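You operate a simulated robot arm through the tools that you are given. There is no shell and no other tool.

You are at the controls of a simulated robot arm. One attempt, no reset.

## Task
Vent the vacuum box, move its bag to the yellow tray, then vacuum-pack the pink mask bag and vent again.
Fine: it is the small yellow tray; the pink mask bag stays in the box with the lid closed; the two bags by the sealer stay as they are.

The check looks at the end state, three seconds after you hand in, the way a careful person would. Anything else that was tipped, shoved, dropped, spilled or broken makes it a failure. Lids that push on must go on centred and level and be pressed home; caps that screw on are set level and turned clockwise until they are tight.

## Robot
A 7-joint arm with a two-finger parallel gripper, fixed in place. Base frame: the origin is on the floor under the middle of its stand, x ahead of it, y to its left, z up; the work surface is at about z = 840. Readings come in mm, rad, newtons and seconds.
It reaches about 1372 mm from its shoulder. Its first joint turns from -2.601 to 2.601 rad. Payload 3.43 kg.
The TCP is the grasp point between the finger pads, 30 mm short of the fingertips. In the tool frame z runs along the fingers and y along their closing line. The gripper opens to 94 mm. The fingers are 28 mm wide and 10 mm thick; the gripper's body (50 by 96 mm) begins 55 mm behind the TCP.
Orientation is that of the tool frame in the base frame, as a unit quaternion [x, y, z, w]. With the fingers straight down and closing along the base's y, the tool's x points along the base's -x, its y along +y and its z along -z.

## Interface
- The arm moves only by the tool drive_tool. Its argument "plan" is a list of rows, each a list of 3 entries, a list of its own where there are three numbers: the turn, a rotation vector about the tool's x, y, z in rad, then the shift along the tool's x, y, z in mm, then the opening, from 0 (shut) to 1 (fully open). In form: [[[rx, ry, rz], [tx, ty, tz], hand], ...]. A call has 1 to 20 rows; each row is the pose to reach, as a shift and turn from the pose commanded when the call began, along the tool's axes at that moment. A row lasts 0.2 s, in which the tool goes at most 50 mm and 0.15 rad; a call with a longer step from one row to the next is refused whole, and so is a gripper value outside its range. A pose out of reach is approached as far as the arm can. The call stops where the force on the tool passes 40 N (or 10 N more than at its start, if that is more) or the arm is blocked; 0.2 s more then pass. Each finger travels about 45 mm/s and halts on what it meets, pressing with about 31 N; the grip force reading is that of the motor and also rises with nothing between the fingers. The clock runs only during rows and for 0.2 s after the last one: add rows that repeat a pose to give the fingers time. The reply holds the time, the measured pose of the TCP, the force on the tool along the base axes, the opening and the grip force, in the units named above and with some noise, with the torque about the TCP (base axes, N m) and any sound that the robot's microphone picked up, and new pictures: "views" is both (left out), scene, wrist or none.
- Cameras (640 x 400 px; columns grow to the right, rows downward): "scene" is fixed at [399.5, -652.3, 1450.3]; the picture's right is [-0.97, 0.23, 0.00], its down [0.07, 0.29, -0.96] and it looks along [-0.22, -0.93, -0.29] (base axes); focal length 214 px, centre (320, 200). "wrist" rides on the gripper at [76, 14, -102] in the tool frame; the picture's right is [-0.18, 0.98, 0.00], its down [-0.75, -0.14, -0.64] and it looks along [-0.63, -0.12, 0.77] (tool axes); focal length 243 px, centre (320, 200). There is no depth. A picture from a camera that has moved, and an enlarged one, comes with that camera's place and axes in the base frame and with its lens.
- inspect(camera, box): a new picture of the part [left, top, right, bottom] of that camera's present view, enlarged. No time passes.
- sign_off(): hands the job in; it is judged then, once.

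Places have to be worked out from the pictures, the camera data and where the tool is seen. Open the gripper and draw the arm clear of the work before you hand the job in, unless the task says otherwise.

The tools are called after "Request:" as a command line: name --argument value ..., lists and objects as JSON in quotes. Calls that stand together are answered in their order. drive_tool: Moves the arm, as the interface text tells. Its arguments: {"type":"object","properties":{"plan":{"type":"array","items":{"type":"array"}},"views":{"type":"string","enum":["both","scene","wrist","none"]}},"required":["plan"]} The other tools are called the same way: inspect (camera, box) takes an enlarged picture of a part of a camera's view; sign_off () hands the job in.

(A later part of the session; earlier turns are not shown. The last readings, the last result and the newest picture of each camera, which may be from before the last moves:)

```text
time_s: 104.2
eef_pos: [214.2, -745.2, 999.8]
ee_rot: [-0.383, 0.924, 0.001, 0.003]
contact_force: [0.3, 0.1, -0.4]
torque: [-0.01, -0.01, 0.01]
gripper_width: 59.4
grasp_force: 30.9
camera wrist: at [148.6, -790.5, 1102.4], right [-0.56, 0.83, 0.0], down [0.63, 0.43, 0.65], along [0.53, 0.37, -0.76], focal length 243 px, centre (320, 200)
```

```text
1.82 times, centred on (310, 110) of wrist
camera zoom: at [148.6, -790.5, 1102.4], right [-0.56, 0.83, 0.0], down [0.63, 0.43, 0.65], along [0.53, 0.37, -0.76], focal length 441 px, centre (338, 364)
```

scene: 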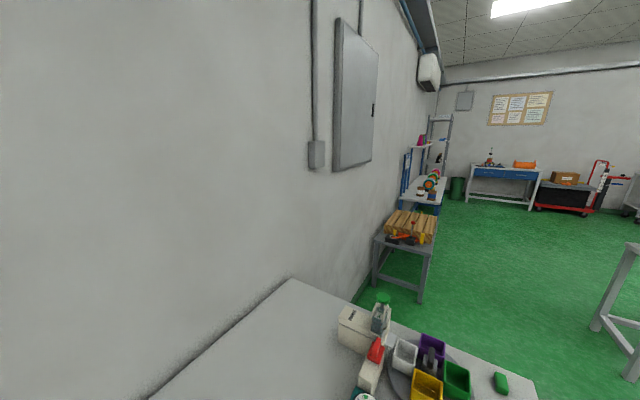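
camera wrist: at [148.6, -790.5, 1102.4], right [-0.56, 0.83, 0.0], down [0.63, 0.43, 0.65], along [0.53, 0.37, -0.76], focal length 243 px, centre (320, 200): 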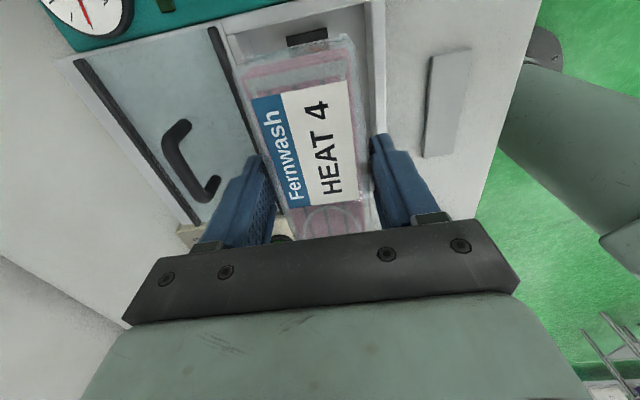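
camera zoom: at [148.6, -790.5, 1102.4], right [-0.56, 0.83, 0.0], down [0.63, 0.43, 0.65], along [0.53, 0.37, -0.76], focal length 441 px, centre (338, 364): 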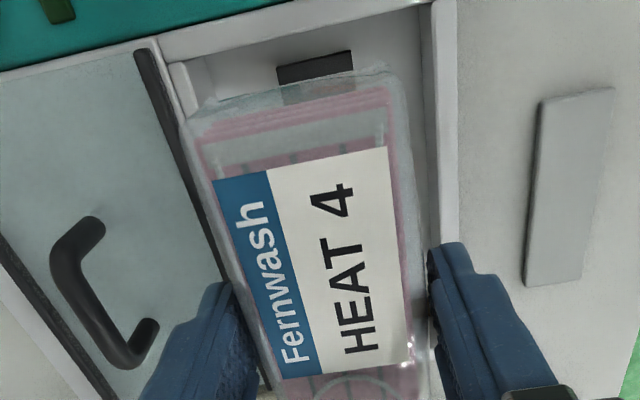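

The bag hangs level above the chamber. I descend until its bottom is just above the rim and check alignment with the chamber walls.

Request:
drive_tool --plan '[[[0, 0, 0], [0, 0, 20], 0.42], [[0, 0, 0], [0, 0, 40], 0.42], [[0, 0, 0], [0, 0, 57], 0.42], [[0, 0, 0], [0, 0, 57], 0.42]]' --views "wrist"

Request:
inspect --camera "wrist" --box '[160, 0, 440, 220]'

```text
time_s: 105.2
eef_pos: [213.9, -746.4, 942.6]
ee_rot: [-0.382, 0.924, 0.001, 0.003]
contact_force: [-0.5, 0.4, -0.6]
torque: [0.05, -0.02, -0.03]
gripper_width: 59.4
grasp_force: 31.2
camera wrist: at [148.6, -792.7, 1044.3], right [-0.57, 0.83, 0.0], down [0.63, 0.43, 0.65], along [0.53, 0.37, -0.76], focal length 243 px, centre (320, 200)
```

wrist: 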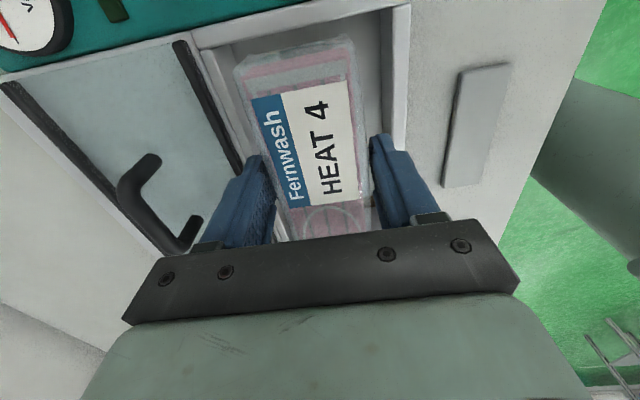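

```text
1.82 times, centred on (300, 110) of wrist
camera zoom: at [148.6, -792.7, 1044.3], right [-0.57, 0.83, 0.0], down [0.63, 0.43, 0.65], along [0.53, 0.37, -0.76], focal length 441 px, centre (356, 364)
```

zoom: 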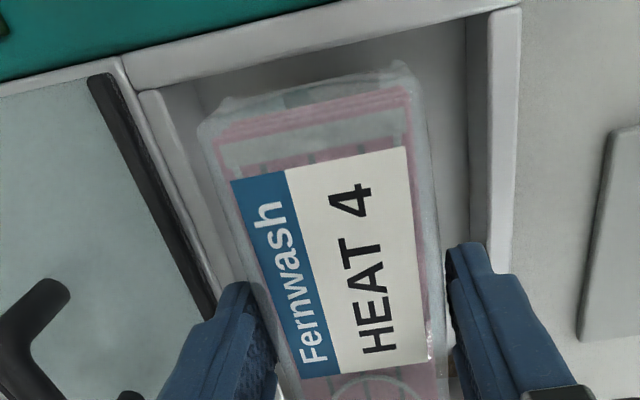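

Alignment is good in depth; I shift 2 mm along +s to keep clearance at the far end, then lower into the chamber in stages.

Request:
drive_tool --plan '[[[0, 0, 0], [-2, 0.5, 0], 0.42], [[0, 0, 0], [-2, 0.5, 10], 0.42], [[0, 0, 0], [-2, 0.5, 20], 0.42], [[0, 0, 0], [-2, 0.5, 30], 0.42], [[0, 0, 0], [-2, 0.5, 40], 0.42], [[0, 0, 0], [-2, 0.5, 40], 0.42]]' --views "wrist"

Request:
inspect --camera "wrist" --box '[160, 0, 440, 220]'

```text
time_s: 106.6
eef_pos: [216.3, -745.2, 903.7]
ee_rot: [-0.383, 0.924, 0.001, 0.003]
contact_force: [-0.5, -0.4, 0.7]
torque: [0.0, -0.01, 0.02]
gripper_width: 59.2
grasp_force: 30.7
camera wrist: at [150.9, -790.1, 1004.6], right [-0.56, 0.83, 0.0], down [0.63, 0.43, 0.65], along [0.53, 0.37, -0.76], focal length 243 px, centre (320, 200)
```

wrist: 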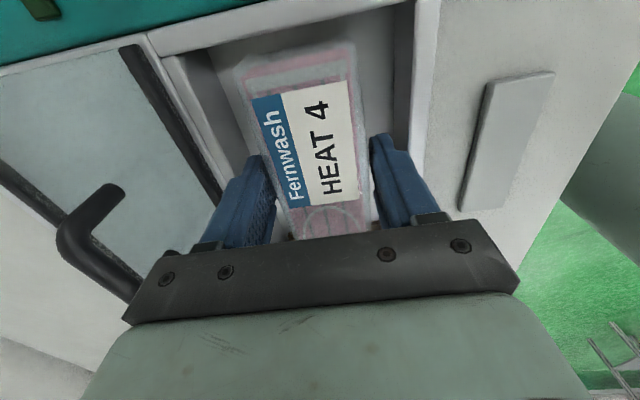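

```text
1.82 times, centred on (300, 110) of wrist
camera zoom: at [150.9, -790.1, 1004.6], right [-0.56, 0.83, 0.0], down [0.63, 0.43, 0.65], along [0.53, 0.37, -0.76], focal length 441 px, centre (356, 364)
```

zoom: 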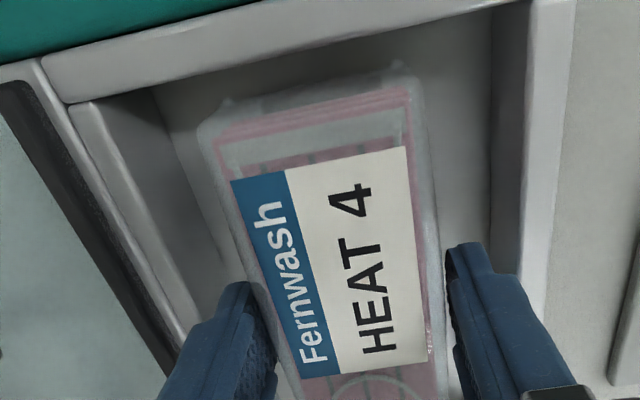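

Clear of all walls with no contact. I lower on, in small steps toward the mat.

Request:
drive_tool --plan '[[[0, 0, 0], [0, 0, 3], 0.42], [[0, 0, 0], [0, 0, 6], 0.42], [[0, 0, 0], [0, 0, 8], 0.42], [[0, 0, 0], [0, 0, 9], 0.42], [[0, 0, 0], [0, 0, 9], 0.42]]' --views "none"

```text
time_s: 107.8
eef_pos: [216.5, -745.8, 894.9]
ee_rot: [-0.382, 0.924, 0.002, 0.003]
contact_force: [0.4, 0.1, 0.0]
torque: [-0.02, 0.01, 0.04]
gripper_width: 59.2
grasp_force: 30.6
```

Request:
drive_tool --plan '[[[0, 0, 0], [0, 0, 1], 0.42], [[0, 0, 0], [0, 0, 2], 0.42], [[0, 0, 0], [0, 0, 3], 0.42], [[0, 0, 0], [0, 0, 3], 0.42]]' --views "none"

```text
time_s: 108.8
eef_pos: [217.0, -744.2, 891.5]
ee_rot: [-0.383, 0.924, 0.001, 0.003]
contact_force: [-0.4, -0.1, -0.2]
torque: [-0.03, -0.02, 0.02]
gripper_width: 59.5
grasp_force: 31.1
```

Still free at 891.5; I continue 1 mm at a time, watching for the first contact.

Request:
drive_tool --plan '[[[0, 0, 0], [0, 0, 1], 0.42], [[0, 0, 0], [0, 0, 2], 0.42], [[0, 0, 0], [0, 0, 2], 0.42]]' --views "none"

```text
time_s: 109.6
eef_pos: [216.9, -744.4, 888.6]
ee_rot: [-0.382, 0.924, 0.001, 0.003]
contact_force: [-0.2, -0.2, -0.7]
torque: [-0.02, 0.0, 0.0]
gripper_width: 59.1
grasp_force: 31.3
```

Request:
drive_tool --plan '[[[0, 0, 0], [0, 0, 1], 0.42], [[0, 0, 0], [0, 0, 2], 0.42], [[0, 0, 0], [0, 0, 2], 0.42]]' --views "wrist"

```text
time_s: 110.4
eef_pos: [218.1, -745.3, 887.3]
ee_rot: [-0.383, 0.924, 0.001, 0.003]
contact_force: [0.1, -0.4, 0.0]
torque: [0.04, 0.01, 0.01]
gripper_width: 59.4
grasp_force: 31.2
camera wrist: at [150.9, -790.3, 988.6], right [-0.56, 0.83, 0.0], down [0.63, 0.43, 0.65], along [0.53, 0.37, -0.76], focal length 243 px, centre (320, 200)
```

wrist: 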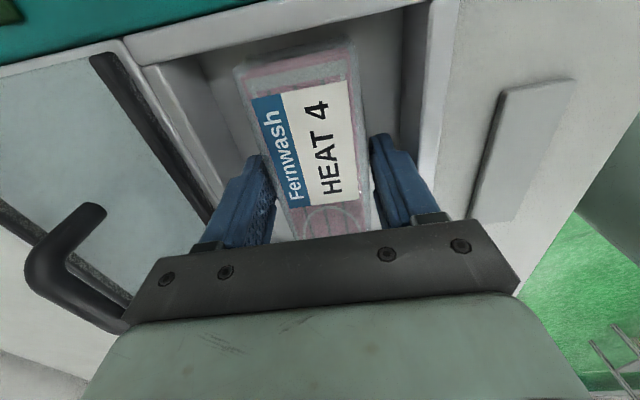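

Still no contact and level; I keep easing down.

Request:
drive_tool --plan '[[[0, 0, 0], [0, 0, 1], 0.42], [[0, 0, 0], [0, 0, 2], 0.42], [[0, 0, 0], [0, 0, 3], 0.42], [[0, 0, 0], [0, 0, 3], 0.42]]' --views "none"

```text
time_s: 111.4
eef_pos: [216.2, -744.8, 882.7]
ee_rot: [-0.384, 0.923, 0.001, 0.003]
contact_force: [0.1, -2.5, 18.6]
torque: [-0.07, 0.05, 0.0]
gripper_width: 59.2
grasp_force: 31.1
```

The bag now rests on the mat (19 N, balanced). I open a few millimetres to release and rise straight up.

Request:
drive_tool --plan '[[[0, 0, 0], [0, 0, -1], 0.62], [[0, 0, 0], [0, 0, -1.5], 0.66], [[0, 0, 0], [0, 0, -1.5], 0.68], [[0, 0, 0], [0, 0, -1.5], 0.68], [[0, 0, 0], [0, 0, -6], 0.68], [[0, 0, 0], [0, 0, -15], 0.68], [[0, 0, 0], [0, 0, -30], 0.68], [[0, 0, 0], [0, 0, -50], 0.68], [[0, 0, 0], [0, 0, -80], 0.8], [[0, 0, 0], [0, 0, -120], 1], [[0, 0, 0], [0, 0, -160], 1], [[0, 0, 0], [0, 0, -160], 1]]' --views "wrist"

Request:
inspect --camera "wrist" --box '[220, 0, 440, 180]'

```text
time_s: 114.0
eef_pos: [216.5, -743.8, 1044.9]
ee_rot: [-0.383, 0.924, 0.002, 0.003]
contact_force: [0.0, -0.2, -0.3]
torque: [-0.03, -0.03, -0.01]
gripper_width: 93.8
grasp_force: 0.1
camera wrist: at [150.3, -789.6, 1146.7], right [-0.56, 0.83, 0.0], down [0.63, 0.43, 0.65], along [0.53, 0.37, -0.76], focal length 243 px, centre (320, 200)
```

wrist: 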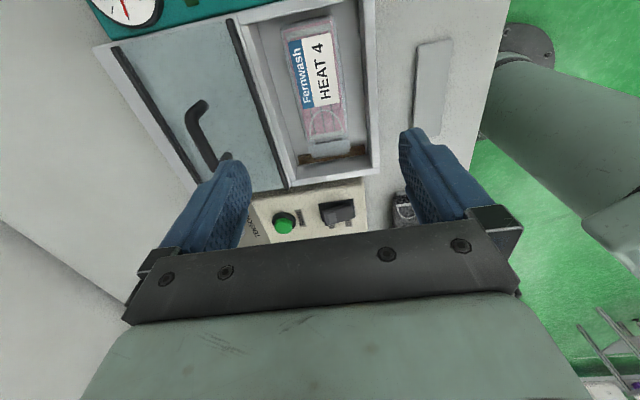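

```text
2.22 times, centred on (330, 90) of wrist
camera zoom: at [150.3, -789.6, 1146.7], right [-0.56, 0.83, 0.0], down [0.63, 0.43, 0.65], along [0.53, 0.37, -0.76], focal length 539 px, centre (298, 444)
```

zoom: 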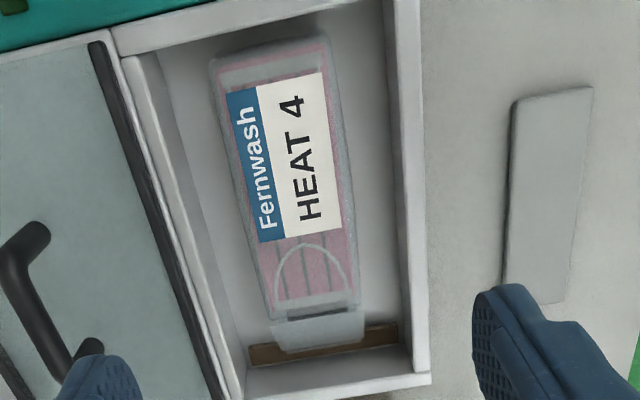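

The pink bag lies flat on the mat with its neck across the seal bar. Now I go to the lid handle (about (308,−819)) to pull the lid closed.

Request:
drive_tool --plan '[[[0, 0, 0], [-3, -35, 0], 0.6], [[0, 0, 0], [-6, -70, 0], 0.5], [[0, 0, 0], [-9, -100, 0], 0.5], [[0, 0, 0], [-11, -118, 10], 0.5], [[0, 0, 0], [-11, -118, 30], 0.5], [[0, 0, 0], [-11, -118, 50], 0.5], [[0, 0, 0], [-11, -118, 50], 0.5]]' --views "wrist"

Request:
inspect --camera "wrist" --box '[200, 60, 440, 220]'

```text
time_s: 115.6
eef_pos: [306.6, -821.1, 994.1]
ee_rot: [-0.383, 0.924, 0.001, 0.003]
contact_force: [0.1, 0.1, -0.6]
torque: [0.02, -0.01, 0.03]
gripper_width: 46.6
grasp_force: 0.1
camera wrist: at [241.4, -866.3, 1096.2], right [-0.57, 0.83, 0.0], down [0.63, 0.43, 0.65], along [0.53, 0.37, -0.76], focal length 243 px, centre (320, 200)
```

wrist: 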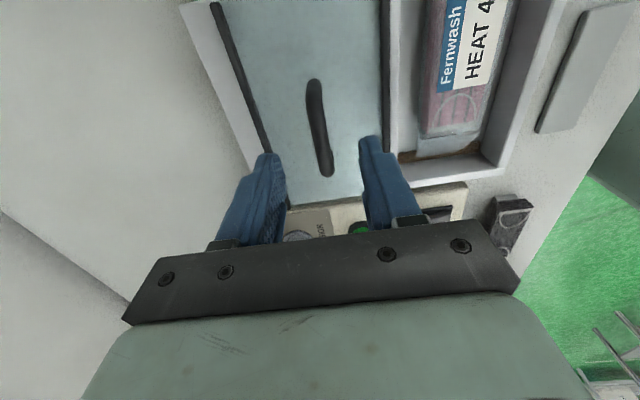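

```text
2.50 times, centred on (320, 140) of wrist
camera zoom: at [241.4, -866.3, 1096.2], right [-0.57, 0.83, 0.0], down [0.63, 0.43, 0.65], along [0.53, 0.37, -0.76], focal length 606 px, centre (320, 350)
```

zoom: 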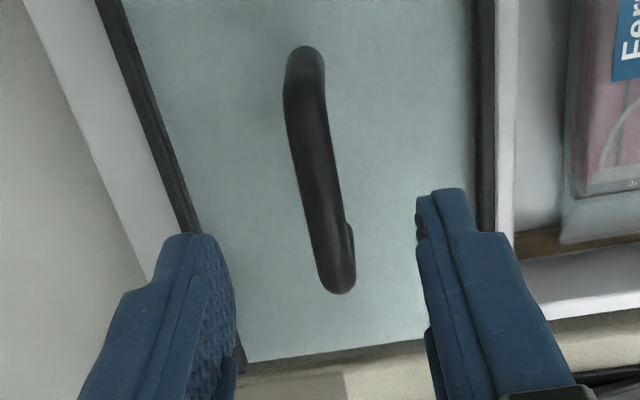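

The bar is centred between the fingers. I descend to handle height and narrow the opening around it.

Request:
drive_tool --plan '[[[0, 0, 0], [0, 0, 20], 0.5], [[0, 0, 0], [0, 0, 40], 0.5], [[0, 0, 0], [0, 0, 56], 0.45], [[0, 0, 0], [0, 0, 56], 0.35], [[0, 0, 0], [0, 0, 56], 0.27], [[0, 0, 0], [0, 0, 56], 0.27]]' --views "wrist"

```text
time_s: 117.0
eef_pos: [306.5, -822.1, 939.2]
ee_rot: [-0.383, 0.924, 0.001, 0.003]
contact_force: [-0.2, 0.3, -1.5]
torque: [-0.04, -0.01, 0.02]
gripper_width: 25.5
grasp_force: 0.0
camera wrist: at [241.0, -866.8, 1040.7], right [-0.56, 0.83, 0.0], down [0.63, 0.43, 0.65], along [0.53, 0.37, -0.76], focal length 243 px, centre (320, 200)
```

wrist: 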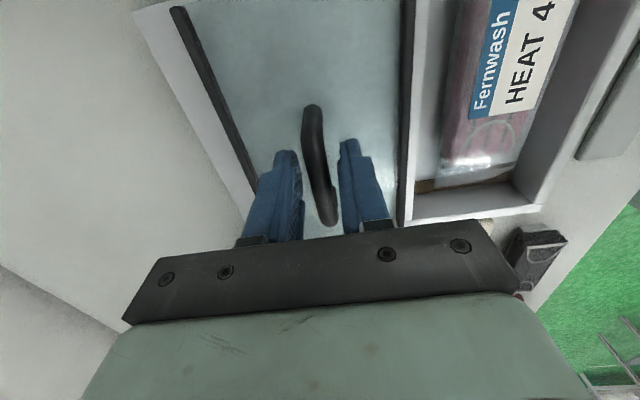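

The bar is enclosed. I pull the lid forward toward closed in 10 mm steps.

Request:
drive_tool --plan '[[[0, 0, 0], [0, 8, 0], 0.27], [[0, 0, 0], [0, 18, 0], 0.27], [[0, 0, 0], [0, 28, 0], 0.27], [[0, 0, 0], [0, 38, 0], 0.27], [[0, 0, 0], [0, 48, 0], 0.27], [[0, 0, 0], [0, 58, 0], 0.27], [[0, 0, 0], [0, 68, 0], 0.27], [[0, 0, 0], [0, 78, 0], 0.27], [[0, 0, 0], [0, 88, 0], 0.27], [[0, 0, 0], [0, 98, 0], 0.27], [[0, 0, 0], [0, 106, 0], 0.27], [[0, 0, 0], [0, 106, 0], 0.27]]' --views "wrist"

```text
time_s: 119.6
eef_pos: [232.0, -745.9, 938.5]
ee_rot: [-0.383, 0.924, 0.001, 0.003]
contact_force: [-0.1, 0.0, 0.6]
torque: [0.01, 0.0, -0.03]
gripper_width: 25.3
grasp_force: 0.1
camera wrist: at [166.9, -791.4, 1040.2], right [-0.57, 0.82, 0.0], down [0.63, 0.43, 0.65], along [0.53, 0.37, -0.76], focal length 243 px, centre (320, 200)
```

wrist: 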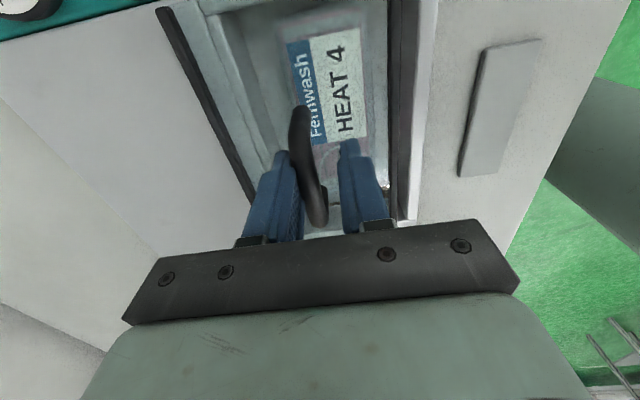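

Nearly closed, about 15 mm to go. I continue in small steps until it stops.

Request:
drive_tool --plan '[[[0, 0, 0], [0, 3, 0], 0.27], [[0, 0, 0], [0, 6, 0], 0.27], [[0, 0, 0], [0, 9, 0], 0.27], [[0, 0, 0], [0, 12, 0], 0.27], [[0, 0, 0], [0, 14, 0], 0.27], [[0, 0, 0], [0, 14, 0], 0.27]]' --views "wrist"

```text
time_s: 121.0
eef_pos: [221.9, -735.3, 938.1]
ee_rot: [-0.383, 0.924, 0.002, 0.005]
contact_force: [0.0, 0.0, -0.1]
torque: [-0.02, -0.01, 0.01]
gripper_width: 25.5
grasp_force: 0.0
camera wrist: at [156.7, -781.1, 1039.7], right [-0.56, 0.83, 0.0], down [0.63, 0.43, 0.65], along [0.53, 0.37, -0.76], focal length 243 px, centre (320, 200)
```

wrist: 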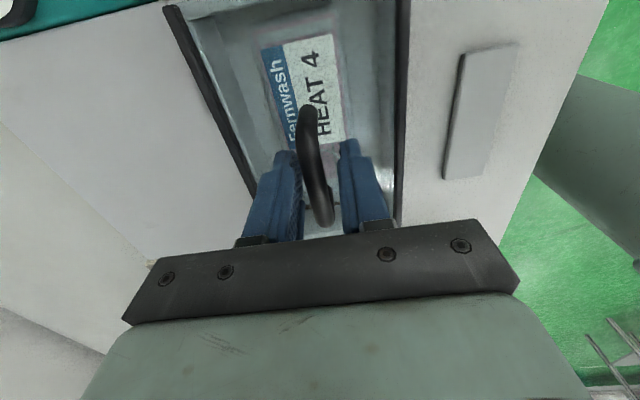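

The lid's front bar appears to reach the front wall. I pull a few millimetres more, watching for the stop.

Request:
drive_tool --plan '[[[0, 0, 0], [0, 1.5, 0], 0.27], [[0, 0, 0], [0, 3, 0], 0.27], [[0, 0, 0], [0, 4, 0], 0.27], [[0, 0, 0], [0, 4, 0], 0.27]]' --views "none"

```text
time_s: 122.0
eef_pos: [219.0, -733.1, 937.7]
ee_rot: [-0.383, 0.924, 0.001, 0.003]
contact_force: [1.1, -0.9, 0.8]
torque: [0.03, -0.01, -0.02]
gripper_width: 25.6
grasp_force: 0.0
```

Request:
drive_tool --plan '[[[0, 0, 0], [0, 1, 0], 0.27], [[0, 0, 0], [0, 2, 0], 0.27], [[0, 0, 0], [0, 2, 0], 0.27]]' --views "none"

```text
time_s: 122.8
eef_pos: [219.0, -732.1, 937.4]
ee_rot: [-0.384, 0.923, 0.0, 0.003]
contact_force: [2.4, -5.5, 4.1]
torque: [0.0, -0.06, -0.09]
gripper_width: 28.6
grasp_force: 3.0
```

The lid is at its closed stop (bar pushed the finger slightly). I back off, rise, and go over to the valve with the fingers turned to straddle its bar as it now lies.

Request:
drive_tool --plan '[[[0, 0, 0], [0, -4, 0], 0.3], [[0, 0, 0], [0, -4, -25], 0.4], [[0, 0, 0], [0, -4, -55], 0.5], [[0, 0, 0], [0, -4, -80], 0.55], [[0, 0, 0.14], [11, -2, -80], 0.55], [[0, 0, 0.28], [23, 0, -80], 0.55], [[0, 0, 0.42], [35, 2, -80], 0.55], [[0, 0, 0.56], [47, 3, -80], 0.55], [[0, 0, 0.7], [59, 5, -80], 0.55], [[0, 0, 0.84], [71, 7, -80], 0.55], [[0, 0, 0.98], [83, 9, -80], 0.55], [[0, 0, 1.12], [95, 11, -80], 0.55], [[0, 0, 1.26], [105, 13, -80], 0.55], [[0, 0, 1.4], [115, 15, -80], 0.55], [[0, 0, 1.53], [122, 16, -80], 0.55], [[0, 0, 1.571], [124, 16.6, -80], 0.55], [[0, 0, 1.571], [124, 16.6, -80], 0.55]]' --views "wrist"

Request:
inspect --camera "wrist" --box '[250, 20, 560, 230]'

```text
time_s: 126.4
eef_pos: [120.0, -809.0, 1017.2]
ee_rot: [0.384, 0.924, 0.003, 0.002]
contact_force: [0.3, 0.3, 0.4]
torque: [0.0, -0.02, 0.01]
gripper_width: 51.6
grasp_force: 0.0
camera wrist: at [73.6, -746.3, 1120.0], right [0.83, 0.56, 0.01], down [0.43, -0.64, 0.64], along [0.37, -0.53, -0.77], focal length 243 px, centre (320, 200)
```

wrist: 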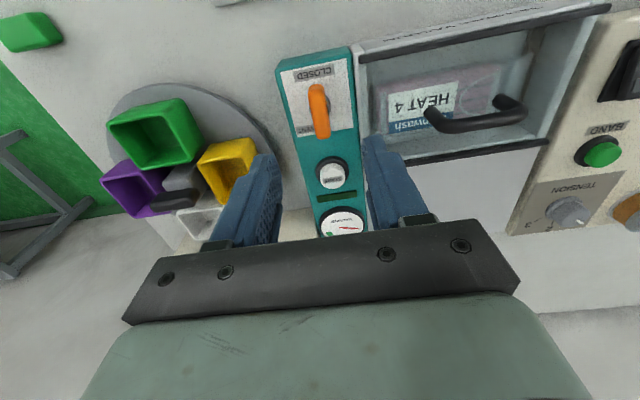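

```text
1.90 times, centred on (405, 125) of wrist
camera zoom: at [73.6, -746.3, 1120.0], right [0.83, 0.56, 0.01], down [0.43, -0.64, 0.64], along [0.37, -0.53, -0.77], focal length 462 px, centre (158, 343)
```

zoom: 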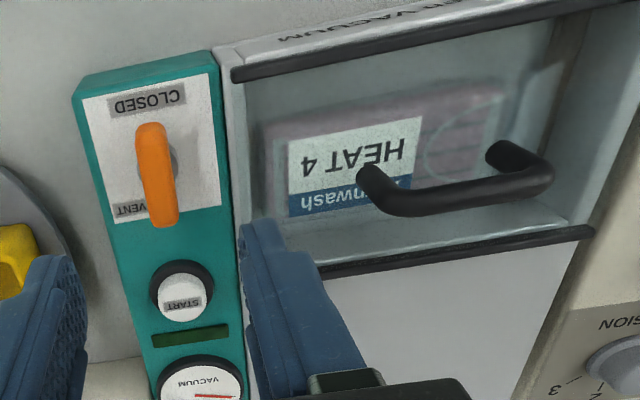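

The lid is closed as at the start, and the lever is in VENT below the gripper. I descend onto the lever bar.

Request:
drive_tool --plan '[[[0, 0, 0], [0, 0, 25], 0.55], [[0, 0, 0], [0, 0, 50], 0.55], [[0, 0, 0], [0, 0, 75], 0.55], [[0, 0, 0], [0, 0, 91], 0.55], [[0, 0, 0], [0, 0, 91], 0.55]]' --views "wrist"

Request:
inspect --camera "wrist" --box '[220, 60, 420, 220]'

```text
time_s: 127.6
eef_pos: [121.0, -808.7, 926.8]
ee_rot: [0.383, 0.924, 0.003, 0.001]
contact_force: [-0.1, -0.1, 0.0]
torque: [0.0, -0.01, 0.01]
gripper_width: 51.6
grasp_force: 0.2
camera wrist: at [74.6, -745.4, 1028.7], right [0.83, 0.56, 0.01], down [0.43, -0.64, 0.64], along [0.37, -0.53, -0.77], focal length 243 px, centre (320, 200)
```

wrist: 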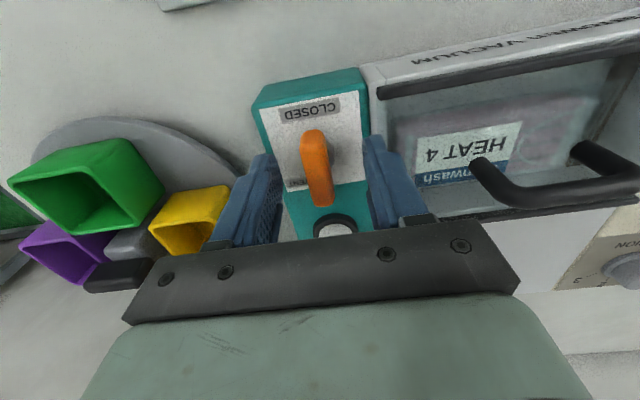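

```text
2.50 times, centred on (320, 140) of wrist
camera zoom: at [74.6, -745.4, 1028.7], right [0.83, 0.56, 0.01], down [0.43, -0.64, 0.64], along [0.37, -0.53, -0.77], focal length 606 px, centre (320, 350)
```

zoom: 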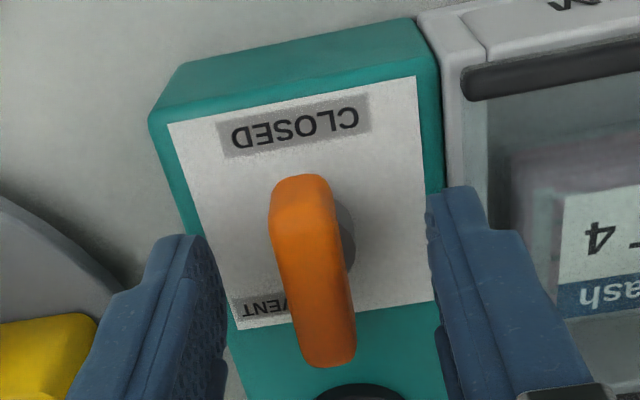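

The bar is centred. I close on it and turn clockwise toward CLOSED.

Request:
drive_tool --plan '[[[0, 0, 0], [0, 0, 0], 0.3], [[0, 0, 0], [0, 0, 0], 0.05], [[0, 0, 0], [0, 0, 0], 0], [[0, 0, 0.08], [0, 0, 0], 0], [[0, 0, 0.16], [0, 0, 0], 0], [[0, 0, 0.24], [0, 0, 0], 0], [[0, 0, 0.32], [0, 0, 0], 0]]' --views "none"

```text
time_s: 129.2
eef_pos: [117.7, -808.4, 927.0]
ee_rot: [0.525, 0.851, 0.003, 0.001]
contact_force: [-3.8, -12.7, -1.8]
torque: [-1.0, -0.24, 0.01]
gripper_width: 19.6
grasp_force: 45.7
```

It follows freely (width constant, low torque). I continue the clockwise turn.

Request:
drive_tool --plan '[[[0, 0, 0.08], [0, 0, 0], 0], [[0, 0, 0.16], [0, 0, 0], 0], [[0, 0, 0.24], [0, 0, 0], 0], [[0, 0, 0.32], [0, 0, 0], 0], [[0, 0, 0.4], [0, 0, 0], 0], [[0, 0, 0.48], [0, 0, 0], 0]]' --views "none"

```text
time_s: 130.6
eef_pos: [119.8, -806.9, 925.8]
ee_rot: [0.712, 0.702, 0.003, 0.001]
contact_force: [-4.0, -14.1, 0.3]
torque: [-1.34, 0.24, 0.01]
gripper_width: 19.5
grasp_force: 45.5
```

Request:
drive_tool --plan '[[[0, 0, 0.08], [0, 0, 0], 0], [[0, 0, 0.16], [0, 0, 0], 0], [[0, 0, 0.24], [0, 0, 0], 0], [[0, 0, 0.32], [0, 0, 0], 0], [[0, 0, 0.4], [0, 0, 0], 0], [[0, 0, 0.48], [0, 0, 0], 0]]' --views "wrist"

```text
time_s: 132.0
eef_pos: [119.6, -808.7, 926.8]
ee_rot: [0.859, 0.512, 0.003, 0.001]
contact_force: [-1.3, -16.5, 15.2]
torque: [-0.76, 0.23, -0.01]
gripper_width: 19.6
grasp_force: 44.6
camera wrist: at [166.3, -749.5, 1029.0], right [0.78, -0.63, 0.0], down [-0.49, -0.6, 0.64], along [-0.4, -0.5, -0.77], focal length 243 px, centre (320, 200)
```

wrist: 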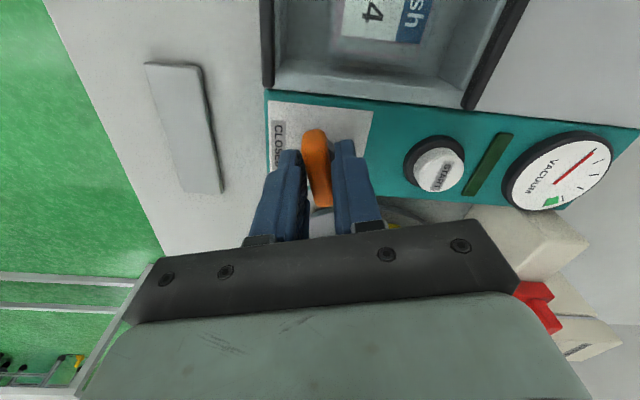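

About 17° remain to CLOSED. I finish the turn and check the torque for the stop.

Request:
drive_tool --plan '[[[0, 0, 0.08], [0, 0, 0], 0], [[0, 0, 0.16], [0, 0, 0], 0], [[0, 0, 0.24], [0, 0, 0], 0], [[0, 0, 0.3], [0, 0, 0], 0], [[0, 0, 0.3], [0, 0, 0], 0]]' --views "wrist"

```text
time_s: 133.2
eef_pos: [119.2, -808.5, 925.7]
ee_rot: [0.926, 0.379, 0.003, 0.0]
contact_force: [2.5, -17.1, 17.0]
torque: [-0.57, 0.01, 0.12]
gripper_width: 19.6
grasp_force: 44.7
camera wrist: at [181.9, -766.6, 1029.1], right [0.56, -0.83, 0.0], down [-0.64, -0.43, 0.64], along [-0.53, -0.36, -0.77], focal length 243 px, centre (320, 200)
```

wrist: 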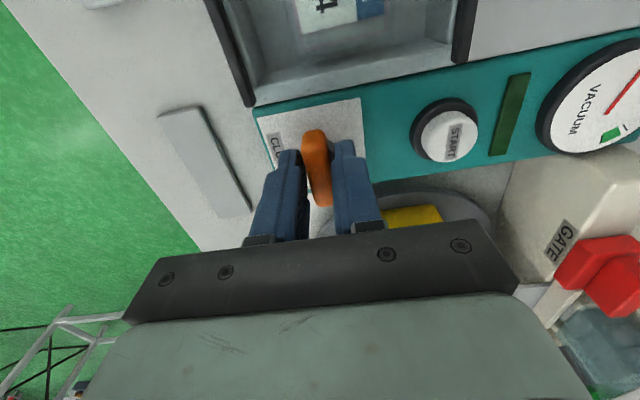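

The lever is at the CLOSED stop. I release and rise, then look at the START button.

Request:
drive_tool --plan '[[[0, 0, -0.01], [0, 0, 0], 0.1], [[0, 0, -0.01], [0, 0, 0], 0.35], [[0, 0, -0.01], [0, 0, 0], 0.5], [[0, 0, -0.01], [0, 0, 0], 0.5], [[0, 0, -0.01], [0, 0, -25], 0.5], [[0, 0, -0.01], [0, 0, -55], 0.5], [[0, 0, -0.01], [0, 0, -85], 0.4], [[0, 0, -0.01], [0, 0, -85], 0.2]]' --views "wrist"

Request:
inspect --camera "wrist" --box '[260, 30, 560, 200]'

```text
time_s: 135.0
eef_pos: [119.5, -807.5, 1011.5]
ee_rot: [0.924, 0.383, 0.004, -0.002]
contact_force: [-0.2, 0.2, -0.1]
torque: [-0.02, 0.0, -0.02]
gripper_width: 18.7
grasp_force: 0.0
camera wrist: at [182.9, -766.0, 1114.4], right [0.57, -0.82, 0.0], down [-0.64, -0.44, 0.64], along [-0.53, -0.36, -0.77], focal length 243 px, centre (320, 200)
```

wrist: 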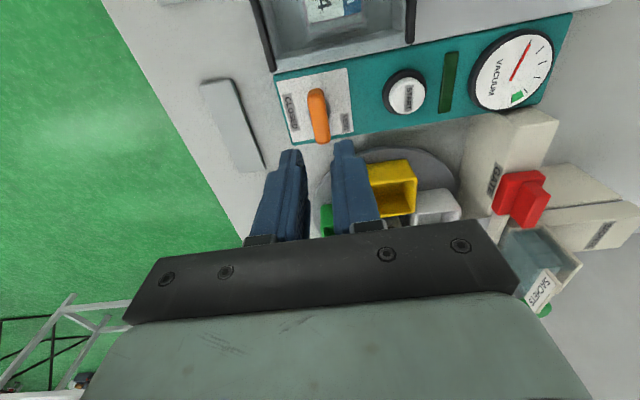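

```text
2.13 times, centred on (410, 115) of wrist
camera zoom: at [182.9, -766.0, 1114.4], right [0.57, -0.82, 0.0], down [-0.64, -0.44, 0.64], along [-0.53, -0.36, -0.77], focal length 518 px, centre (128, 381)
```

zoom: 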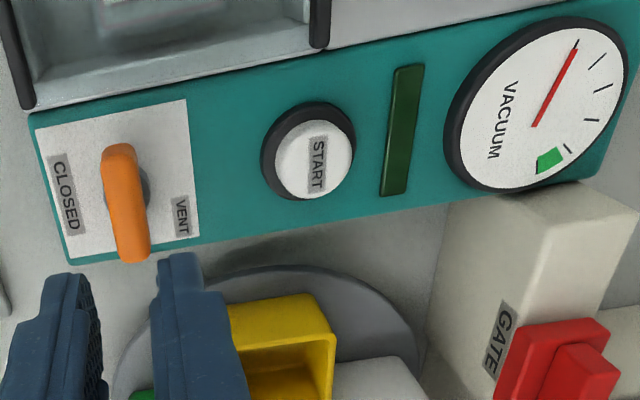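

The lever reads CLOSED and the START cap is at about (172,−862), top near z 897. I close the fingers and move above the button.

Request:
drive_tool --plan '[[[0, 0, 0], [0, 20, 5], 0], [[0, 0, 0], [0, 40, 15], 0], [[0, 0, 0], [-1, 60, 30], 0], [[0, 0, 0], [-1.2, 76, 45], 0], [[0, 0, 0], [-1.2, 76, 62], 0], [[0, 0, 0], [-1.2, 76, 62], 0]]' --views "wrist"

Request:
inspect --camera "wrist" --box '[240, 60, 480, 220]'

```text
time_s: 136.4
eef_pos: [172.7, -862.7, 948.3]
ee_rot: [0.923, 0.384, 0.003, -0.002]
contact_force: [0.8, -0.9, 0.4]
torque: [-0.01, -0.02, 0.02]
gripper_width: 0.1
grasp_force: 30.9
camera wrist: at [234.3, -819.7, 1051.4], right [0.57, -0.82, 0.0], down [-0.64, -0.44, 0.64], along [-0.53, -0.36, -0.77], focal length 243 px, centre (320, 200)
```

wrist: 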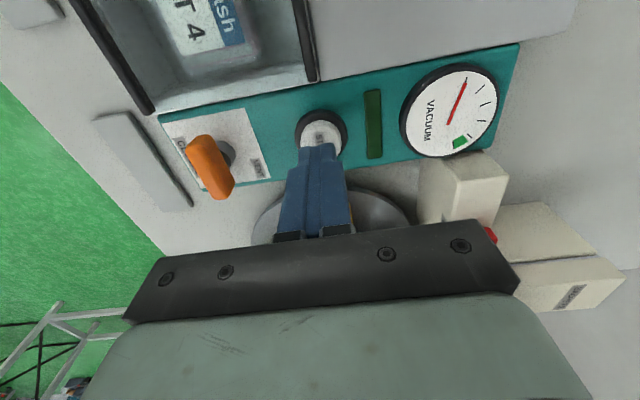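

```text
2.50 times, centred on (360, 140) of wrist
camera zoom: at [234.3, -819.7, 1051.4], right [0.57, -0.82, 0.0], down [-0.64, -0.44, 0.64], along [-0.53, -0.36, -0.77], focal length 606 px, centre (220, 350)
```

zoom: 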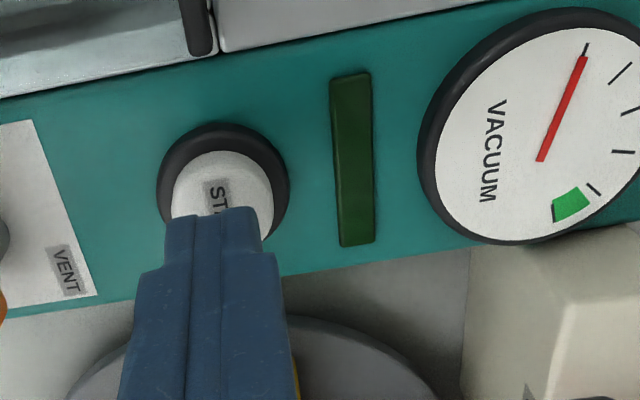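

The fingertip line is ~4 mm short of the cap centre along the panel width. I correct and press down in small steps, watching force and light.

Request:
drive_tool --plan '[[[0, 0, 0], [3, 1, 6], 0], [[0, 0, 0], [4, 1, 13], 0], [[0, 0, 0], [4, 1, 18], 0], [[0, 0, 0], [4, 1, 21], 0], [[0, 0, 0], [4, 1, 23], 0], [[0, 0, 0], [4, 1, 23], 0]]' --views "wrist"

Request:
inspect --camera "wrist" --box '[240, 60, 520, 220]'

```text
time_s: 137.8
eef_pos: [175.8, -859.6, 926.0]
ee_rot: [0.924, 0.383, 0.003, -0.001]
contact_force: [3.2, 1.6, 13.8]
torque: [-0.02, -0.04, -0.02]
gripper_width: 0.2
grasp_force: 30.4
heard: click
camera wrist: at [237.9, -817.3, 1029.9], right [0.57, -0.82, 0.0], down [-0.64, -0.44, 0.64], along [-0.53, -0.36, -0.77], focal length 243 px, centre (320, 200)
```

wrist: 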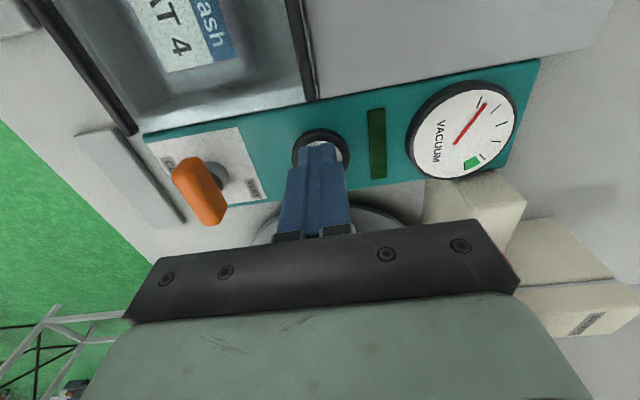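

```text
2.29 times, centred on (380, 140) of wrist
camera zoom: at [237.9, -817.3, 1029.9], right [0.57, -0.82, 0.0], down [-0.64, -0.44, 0.64], along [-0.53, -0.36, -0.77], focal length 555 px, centre (183, 337)
```

zoom: 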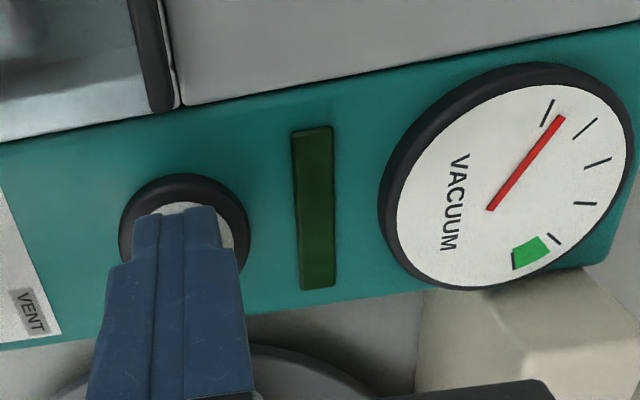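

A click was heard and the gauge needle has started to move. I lift off the button and wait while watching the gauge and light.

Request:
drive_tool --plan '[[[0, 0, 0], [0, 0, -10], 0], [[0, 0, 0], [0, 0, -25], 0], [[0, 0, 0], [0, 0, -40], 0], [[0, 0, 0], [0, 0, -40], 0], [[0, 0, 0], [0, 0, -40], 0], [[0, 0, 0], [0, 0, -40], 0]]' --views "wrist"

Request:
inspect --camera "wrist" --box '[240, 40, 520, 200]'

```text
time_s: 139.2
eef_pos: [175.5, -859.0, 966.6]
ee_rot: [0.924, 0.383, 0.003, -0.001]
contact_force: [0.5, -0.2, 0.6]
torque: [-0.05, -0.01, 0.0]
gripper_width: 0.0
grasp_force: 30.3
camera wrist: at [237.0, -817.6, 1068.7], right [0.57, -0.82, 0.0], down [-0.64, -0.44, 0.64], along [-0.53, -0.36, -0.77], focal length 243 px, centre (320, 200)
```

wrist: 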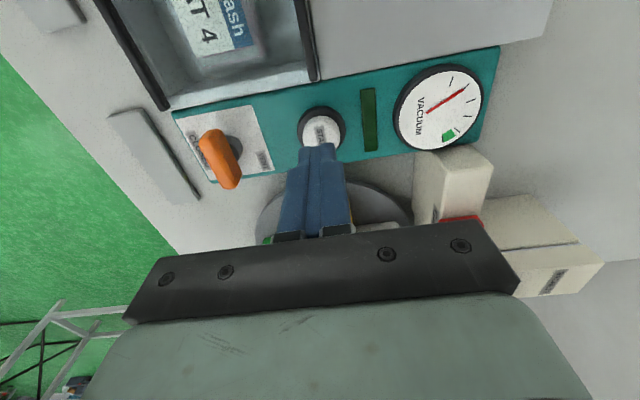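

```text
2.29 times, centred on (380, 120) of wrist
camera zoom: at [237.0, -817.6, 1068.7], right [0.57, -0.82, 0.0], down [-0.64, -0.44, 0.64], along [-0.53, -0.36, -0.77], focal length 555 px, centre (183, 383)
```

zoom: 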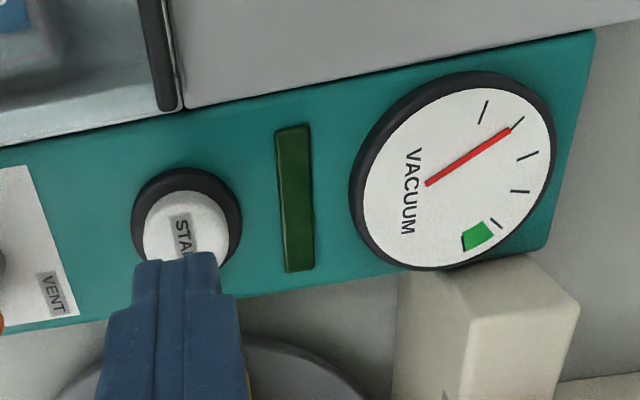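

The needle is climbing steadily (second tick now). I hold still and wait.

Request:
drive_tool --plan '[[[0, 0, 0], [0, 0, 0], 0], [[0, 0, 0], [0, 0, 0], 0], [[0, 0, 0], [0, 0, 0], 0], [[0, 0, 0], [0, 0, 0], 0], [[0, 0, 0], [0, 0, 0], 0], [[0, 0, 0], [0, 0, 0], 0], [[0, 0, 0], [0, 0, 0], 0], [[0, 0, 0], [0, 0, 0], 0], [[0, 0, 0], [0, 0, 0], 0], [[0, 0, 0], [0, 0, 0], 0], [[0, 0, 0], [0, 0, 0], 0], [[0, 0, 0], [0, 0, 0], 0], [[0, 0, 0], [0, 0, 0], 0], [[0, 0, 0], [0, 0, 0], 0], [[0, 0, 0], [0, 0, 0], 0], [[0, 0, 0], [0, 0, 0], 0], [[0, 0, 0], [0, 0, 0], 0], [[0, 0, 0], [0, 0, 0], 0], [[0, 0, 0], [0, 0, 0], 0], [[0, 0, 0], [0, 0, 0], 0]]' --views "none"

Request:
inspect --camera "wrist" --box '[240, 40, 520, 200]'

```text
time_s: 143.4
eef_pos: [174.1, -860.0, 964.8]
ee_rot: [0.924, 0.383, 0.004, -0.002]
contact_force: [0.1, 0.0, -0.2]
torque: [-0.03, -0.01, -0.01]
gripper_width: 0.1
grasp_force: 30.8
```

```text
2.29 times, centred on (380, 120) of wrist
camera zoom: at [237.0, -817.6, 1068.7], right [0.57, -0.82, 0.0], down [-0.64, -0.44, 0.64], along [-0.53, -0.36, -0.77], focal length 555 px, centre (183, 383)
```

zoom: 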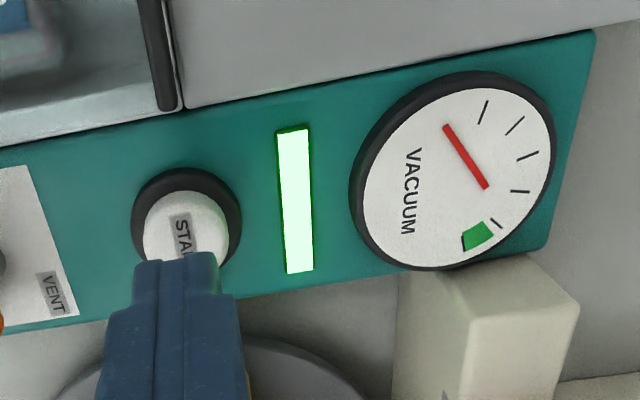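

The light is lit and the needle has swung to where it was at the very start (full vacuum). I wait a bit more to confirm it is steady and check the bag through the lid.

Request:
drive_tool --plan '[[[0, 0, 0], [0, 0, 0], 0], [[0, 0, 0], [0, 0, 0], 0], [[0, 0, 0], [0, 0, 0], 0], [[0, 0, 0], [0, 0, 0], 0], [[0, 0, 0], [0, 0, 0], 0], [[0, 0, 0], [0, 0, 0], 0], [[0, 0, 0], [0, 0, 0], 0], [[0, 0, 0], [0, 0, 0], 0], [[0, 0, 0], [0, 0, 0], 0], [[0, 0, 0], [0, 0, 0], 0], [[0, 0, 0], [0, 0, 0], 0], [[0, 0, 0], [0, 0, 0], 0], [[0, 0, 0], [0, 0, 0], 0], [[0, 0, 0], [0, 0, 0], 0], [[0, 0, 0], [0, 0, 0], 0], [[0, 0, 0], [0, 0, 0], 0], [[0, 0, 0], [0, 0, 0], 0], [[0, 0, 0], [0, 0, 0], 0], [[0, 0, 0], [0, 0, 0], 0], [[0, 0, 0], [0, 0, 0], 0]]' --views "wrist"

Request:
inspect --camera "wrist" --box '[240, 40, 520, 200]'

Request:
inspect --camera "wrist" --box '[90, 0, 330, 120]'

```text
time_s: 147.6
eef_pos: [174.3, -859.2, 965.8]
ee_rot: [0.924, 0.383, 0.003, -0.001]
contact_force: [0.3, 0.5, 0.6]
torque: [-0.01, -0.03, 0.01]
gripper_width: 0.0
grasp_force: 31.5
camera wrist: at [237.0, -817.6, 1068.7], right [0.57, -0.82, 0.0], down [-0.64, -0.44, 0.64], along [-0.53, -0.36, -0.77], focal length 243 px, centre (320, 200)
```

wrist: 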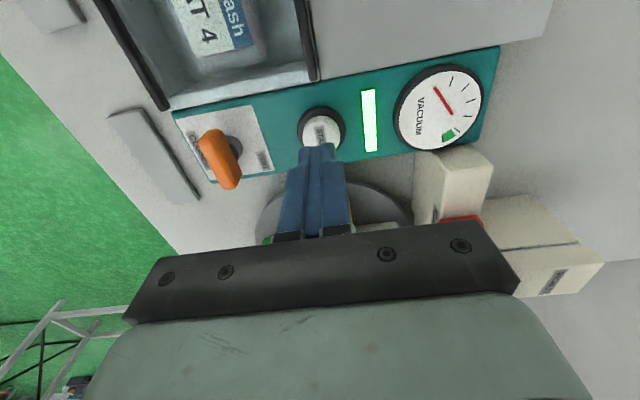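

```text
2.29 times, centred on (380, 120) of wrist
camera zoom: at [237.0, -817.6, 1068.7], right [0.57, -0.82, 0.0], down [-0.64, -0.44, 0.64], along [-0.53, -0.36, -0.77], focal length 555 px, centre (183, 383)
```

zoom: 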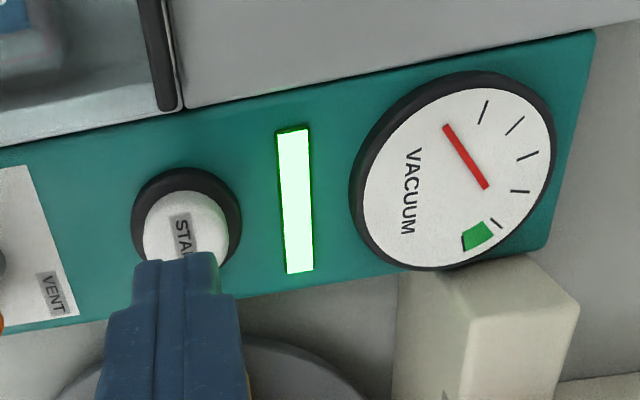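

```text
2.67 times, centred on (210, 60) of wrist
camera zoom: at [237.0, -817.6, 1068.7], right [0.57, -0.82, 0.0], down [-0.64, -0.44, 0.64], along [-0.53, -0.36, -0.77], focal length 647 px, centre (613, 573)
```

zoom: 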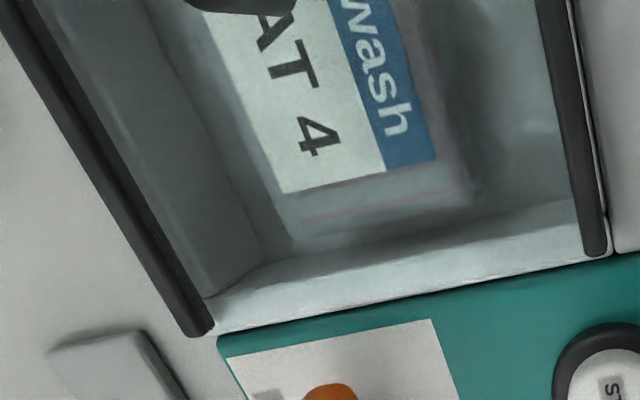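

Vacuum is steady with the light lit and the lid shut. Now I return to the lever to vent again.

Request:
drive_tool --plan '[[[0, 0, 0], [0, 0, -25], 0.2], [[0, 0, 0], [0, -15, -45], 0.4], [[0, 0, 0], [-1, -45, -45], 0.55], [[0, 0, 0], [-2.8, -74.7, -45], 0.55], [[0, 0, 0], [-2.8, -74.7, -45], 0.55], [[0, 0, 0], [-2.8, -74.7, -25], 0.55], [[0, 0, 0], [-2.8, -74.7, 0], 0.55], [[0, 0, 0], [-2.8, -74.7, 25], 0.55], [[0, 0, 0], [-2.8, -74.7, 39], 0.55], [[0, 0, 0], [-2.8, -74.7, 39], 0.55]]' --views "wrist"

Request:
inspect --camera "wrist" --box '[220, 60, 420, 220]'

```text
time_s: 149.8
eef_pos: [121.2, -809.0, 927.4]
ee_rot: [0.924, 0.383, 0.003, -0.001]
contact_force: [0.4, -1.2, -0.2]
torque: [-0.01, -0.02, 0.0]
gripper_width: 51.8
grasp_force: 0.0
camera wrist: at [183.1, -766.1, 1031.1], right [0.57, -0.82, 0.0], down [-0.64, -0.44, 0.64], along [-0.53, -0.36, -0.77], focal length 243 px, centre (320, 200)
```

wrist: 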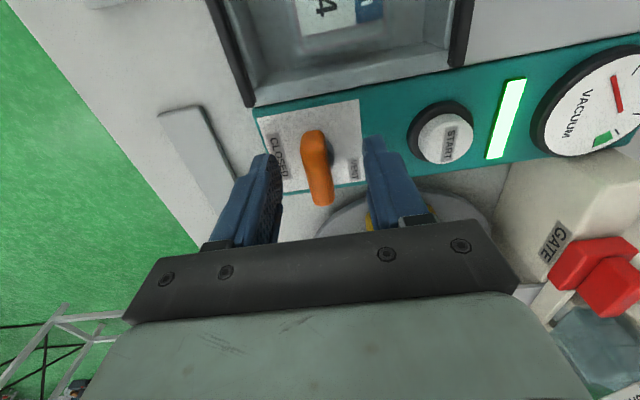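

```text
2.50 times, centred on (320, 140) of wrist
camera zoom: at [183.1, -766.1, 1031.1], right [0.57, -0.82, 0.0], down [-0.64, -0.44, 0.64], along [-0.53, -0.36, -0.77], focal length 606 px, centre (320, 350)
```

zoom: 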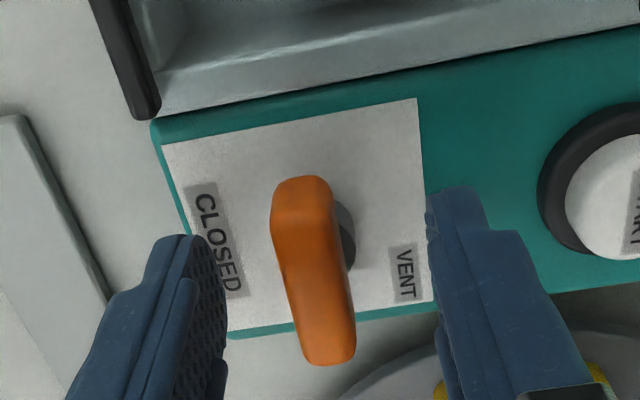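

The fingers straddle the lever bar squarely. I close and turn counter-clockwise toward VENT.

Request:
drive_tool --plan '[[[0, 0, 0], [0, 0, 0], 0.3], [[0, 0, 0], [0, 0, 0], 0.05], [[0, 0, 0], [0, 0, 0], 0], [[0, 0, -0.08], [0, 0, 0], 0], [[0, 0, -0.16], [0, 0, 0], 0], [[0, 0, -0.24], [0, 0, 0], 0], [[0, 0, -0.32], [0, 0, 0], 0]]' --views "none"

```text
time_s: 151.4
eef_pos: [120.5, -808.4, 927.9]
ee_rot: [0.851, 0.526, 0.002, -0.001]
contact_force: [-14.1, 20.6, 5.2]
torque: [-0.4, 0.89, -0.04]
gripper_width: 19.7
grasp_force: 45.4
```

Request:
drive_tool --plan '[[[0, 0, -0.08], [0, 0, 0], 0], [[0, 0, -0.16], [0, 0, 0], 0], [[0, 0, -0.24], [0, 0, 0], 0], [[0, 0, -0.32], [0, 0, 0], 0], [[0, 0, -0.4], [0, 0, 0], 0], [[0, 0, -0.48], [0, 0, 0], 0]]' --views "none"

```text
time_s: 152.8
eef_pos: [118.8, -808.5, 928.3]
ee_rot: [0.701, 0.713, 0.003, -0.002]
contact_force: [-18.4, 20.6, 13.8]
torque: [0.73, 0.58, -0.01]
gripper_width: 19.8
grasp_force: 45.4
```

The lever follows at about half way. I continue the turn.

Request:
drive_tool --plan '[[[0, 0, -0.08], [0, 0, 0], 0], [[0, 0, -0.16], [0, 0, 0], 0], [[0, 0, -0.24], [0, 0, 0], 0], [[0, 0, -0.32], [0, 0, 0], 0], [[0, 0, -0.4], [0, 0, 0], 0], [[0, 0, -0.48], [0, 0, 0], 0]]' --views "none"

```text
time_s: 154.2
eef_pos: [119.2, -807.3, 928.1]
ee_rot: [0.512, 0.859, 0.003, -0.001]
contact_force: [-20.7, 16.2, 24.3]
torque: [0.39, 0.65, 0.0]
gripper_width: 19.7
grasp_force: 45.3
```

Request:
drive_tool --plan '[[[0, 0, -0.08], [0, 0, 0], 0], [[0, 0, -0.16], [0, 0, 0], 0], [[0, 0, -0.24], [0, 0, 0], 0], [[0, 0, -0.3], [0, 0, 0], 0], [[0, 0, -0.3], [0, 0, 0], 0]]' --views "wrist"

```text
time_s: 155.4
eef_pos: [118.7, -808.5, 927.5]
ee_rot: [0.377, 0.926, 0.004, -0.001]
contact_force: [-22.1, 14.4, 12.0]
torque: [0.53, 0.78, -0.05]
gripper_width: 19.5
grasp_force: 44.8
camera wrist: at [73.4, -746.4, 1030.4], right [0.82, 0.57, 0.0], down [0.44, -0.63, 0.64], along [0.37, -0.52, -0.77], focal length 243 px, centre (320, 200)
```

wrist: 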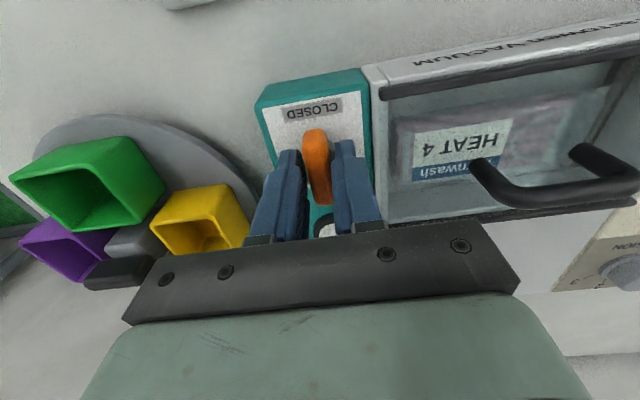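

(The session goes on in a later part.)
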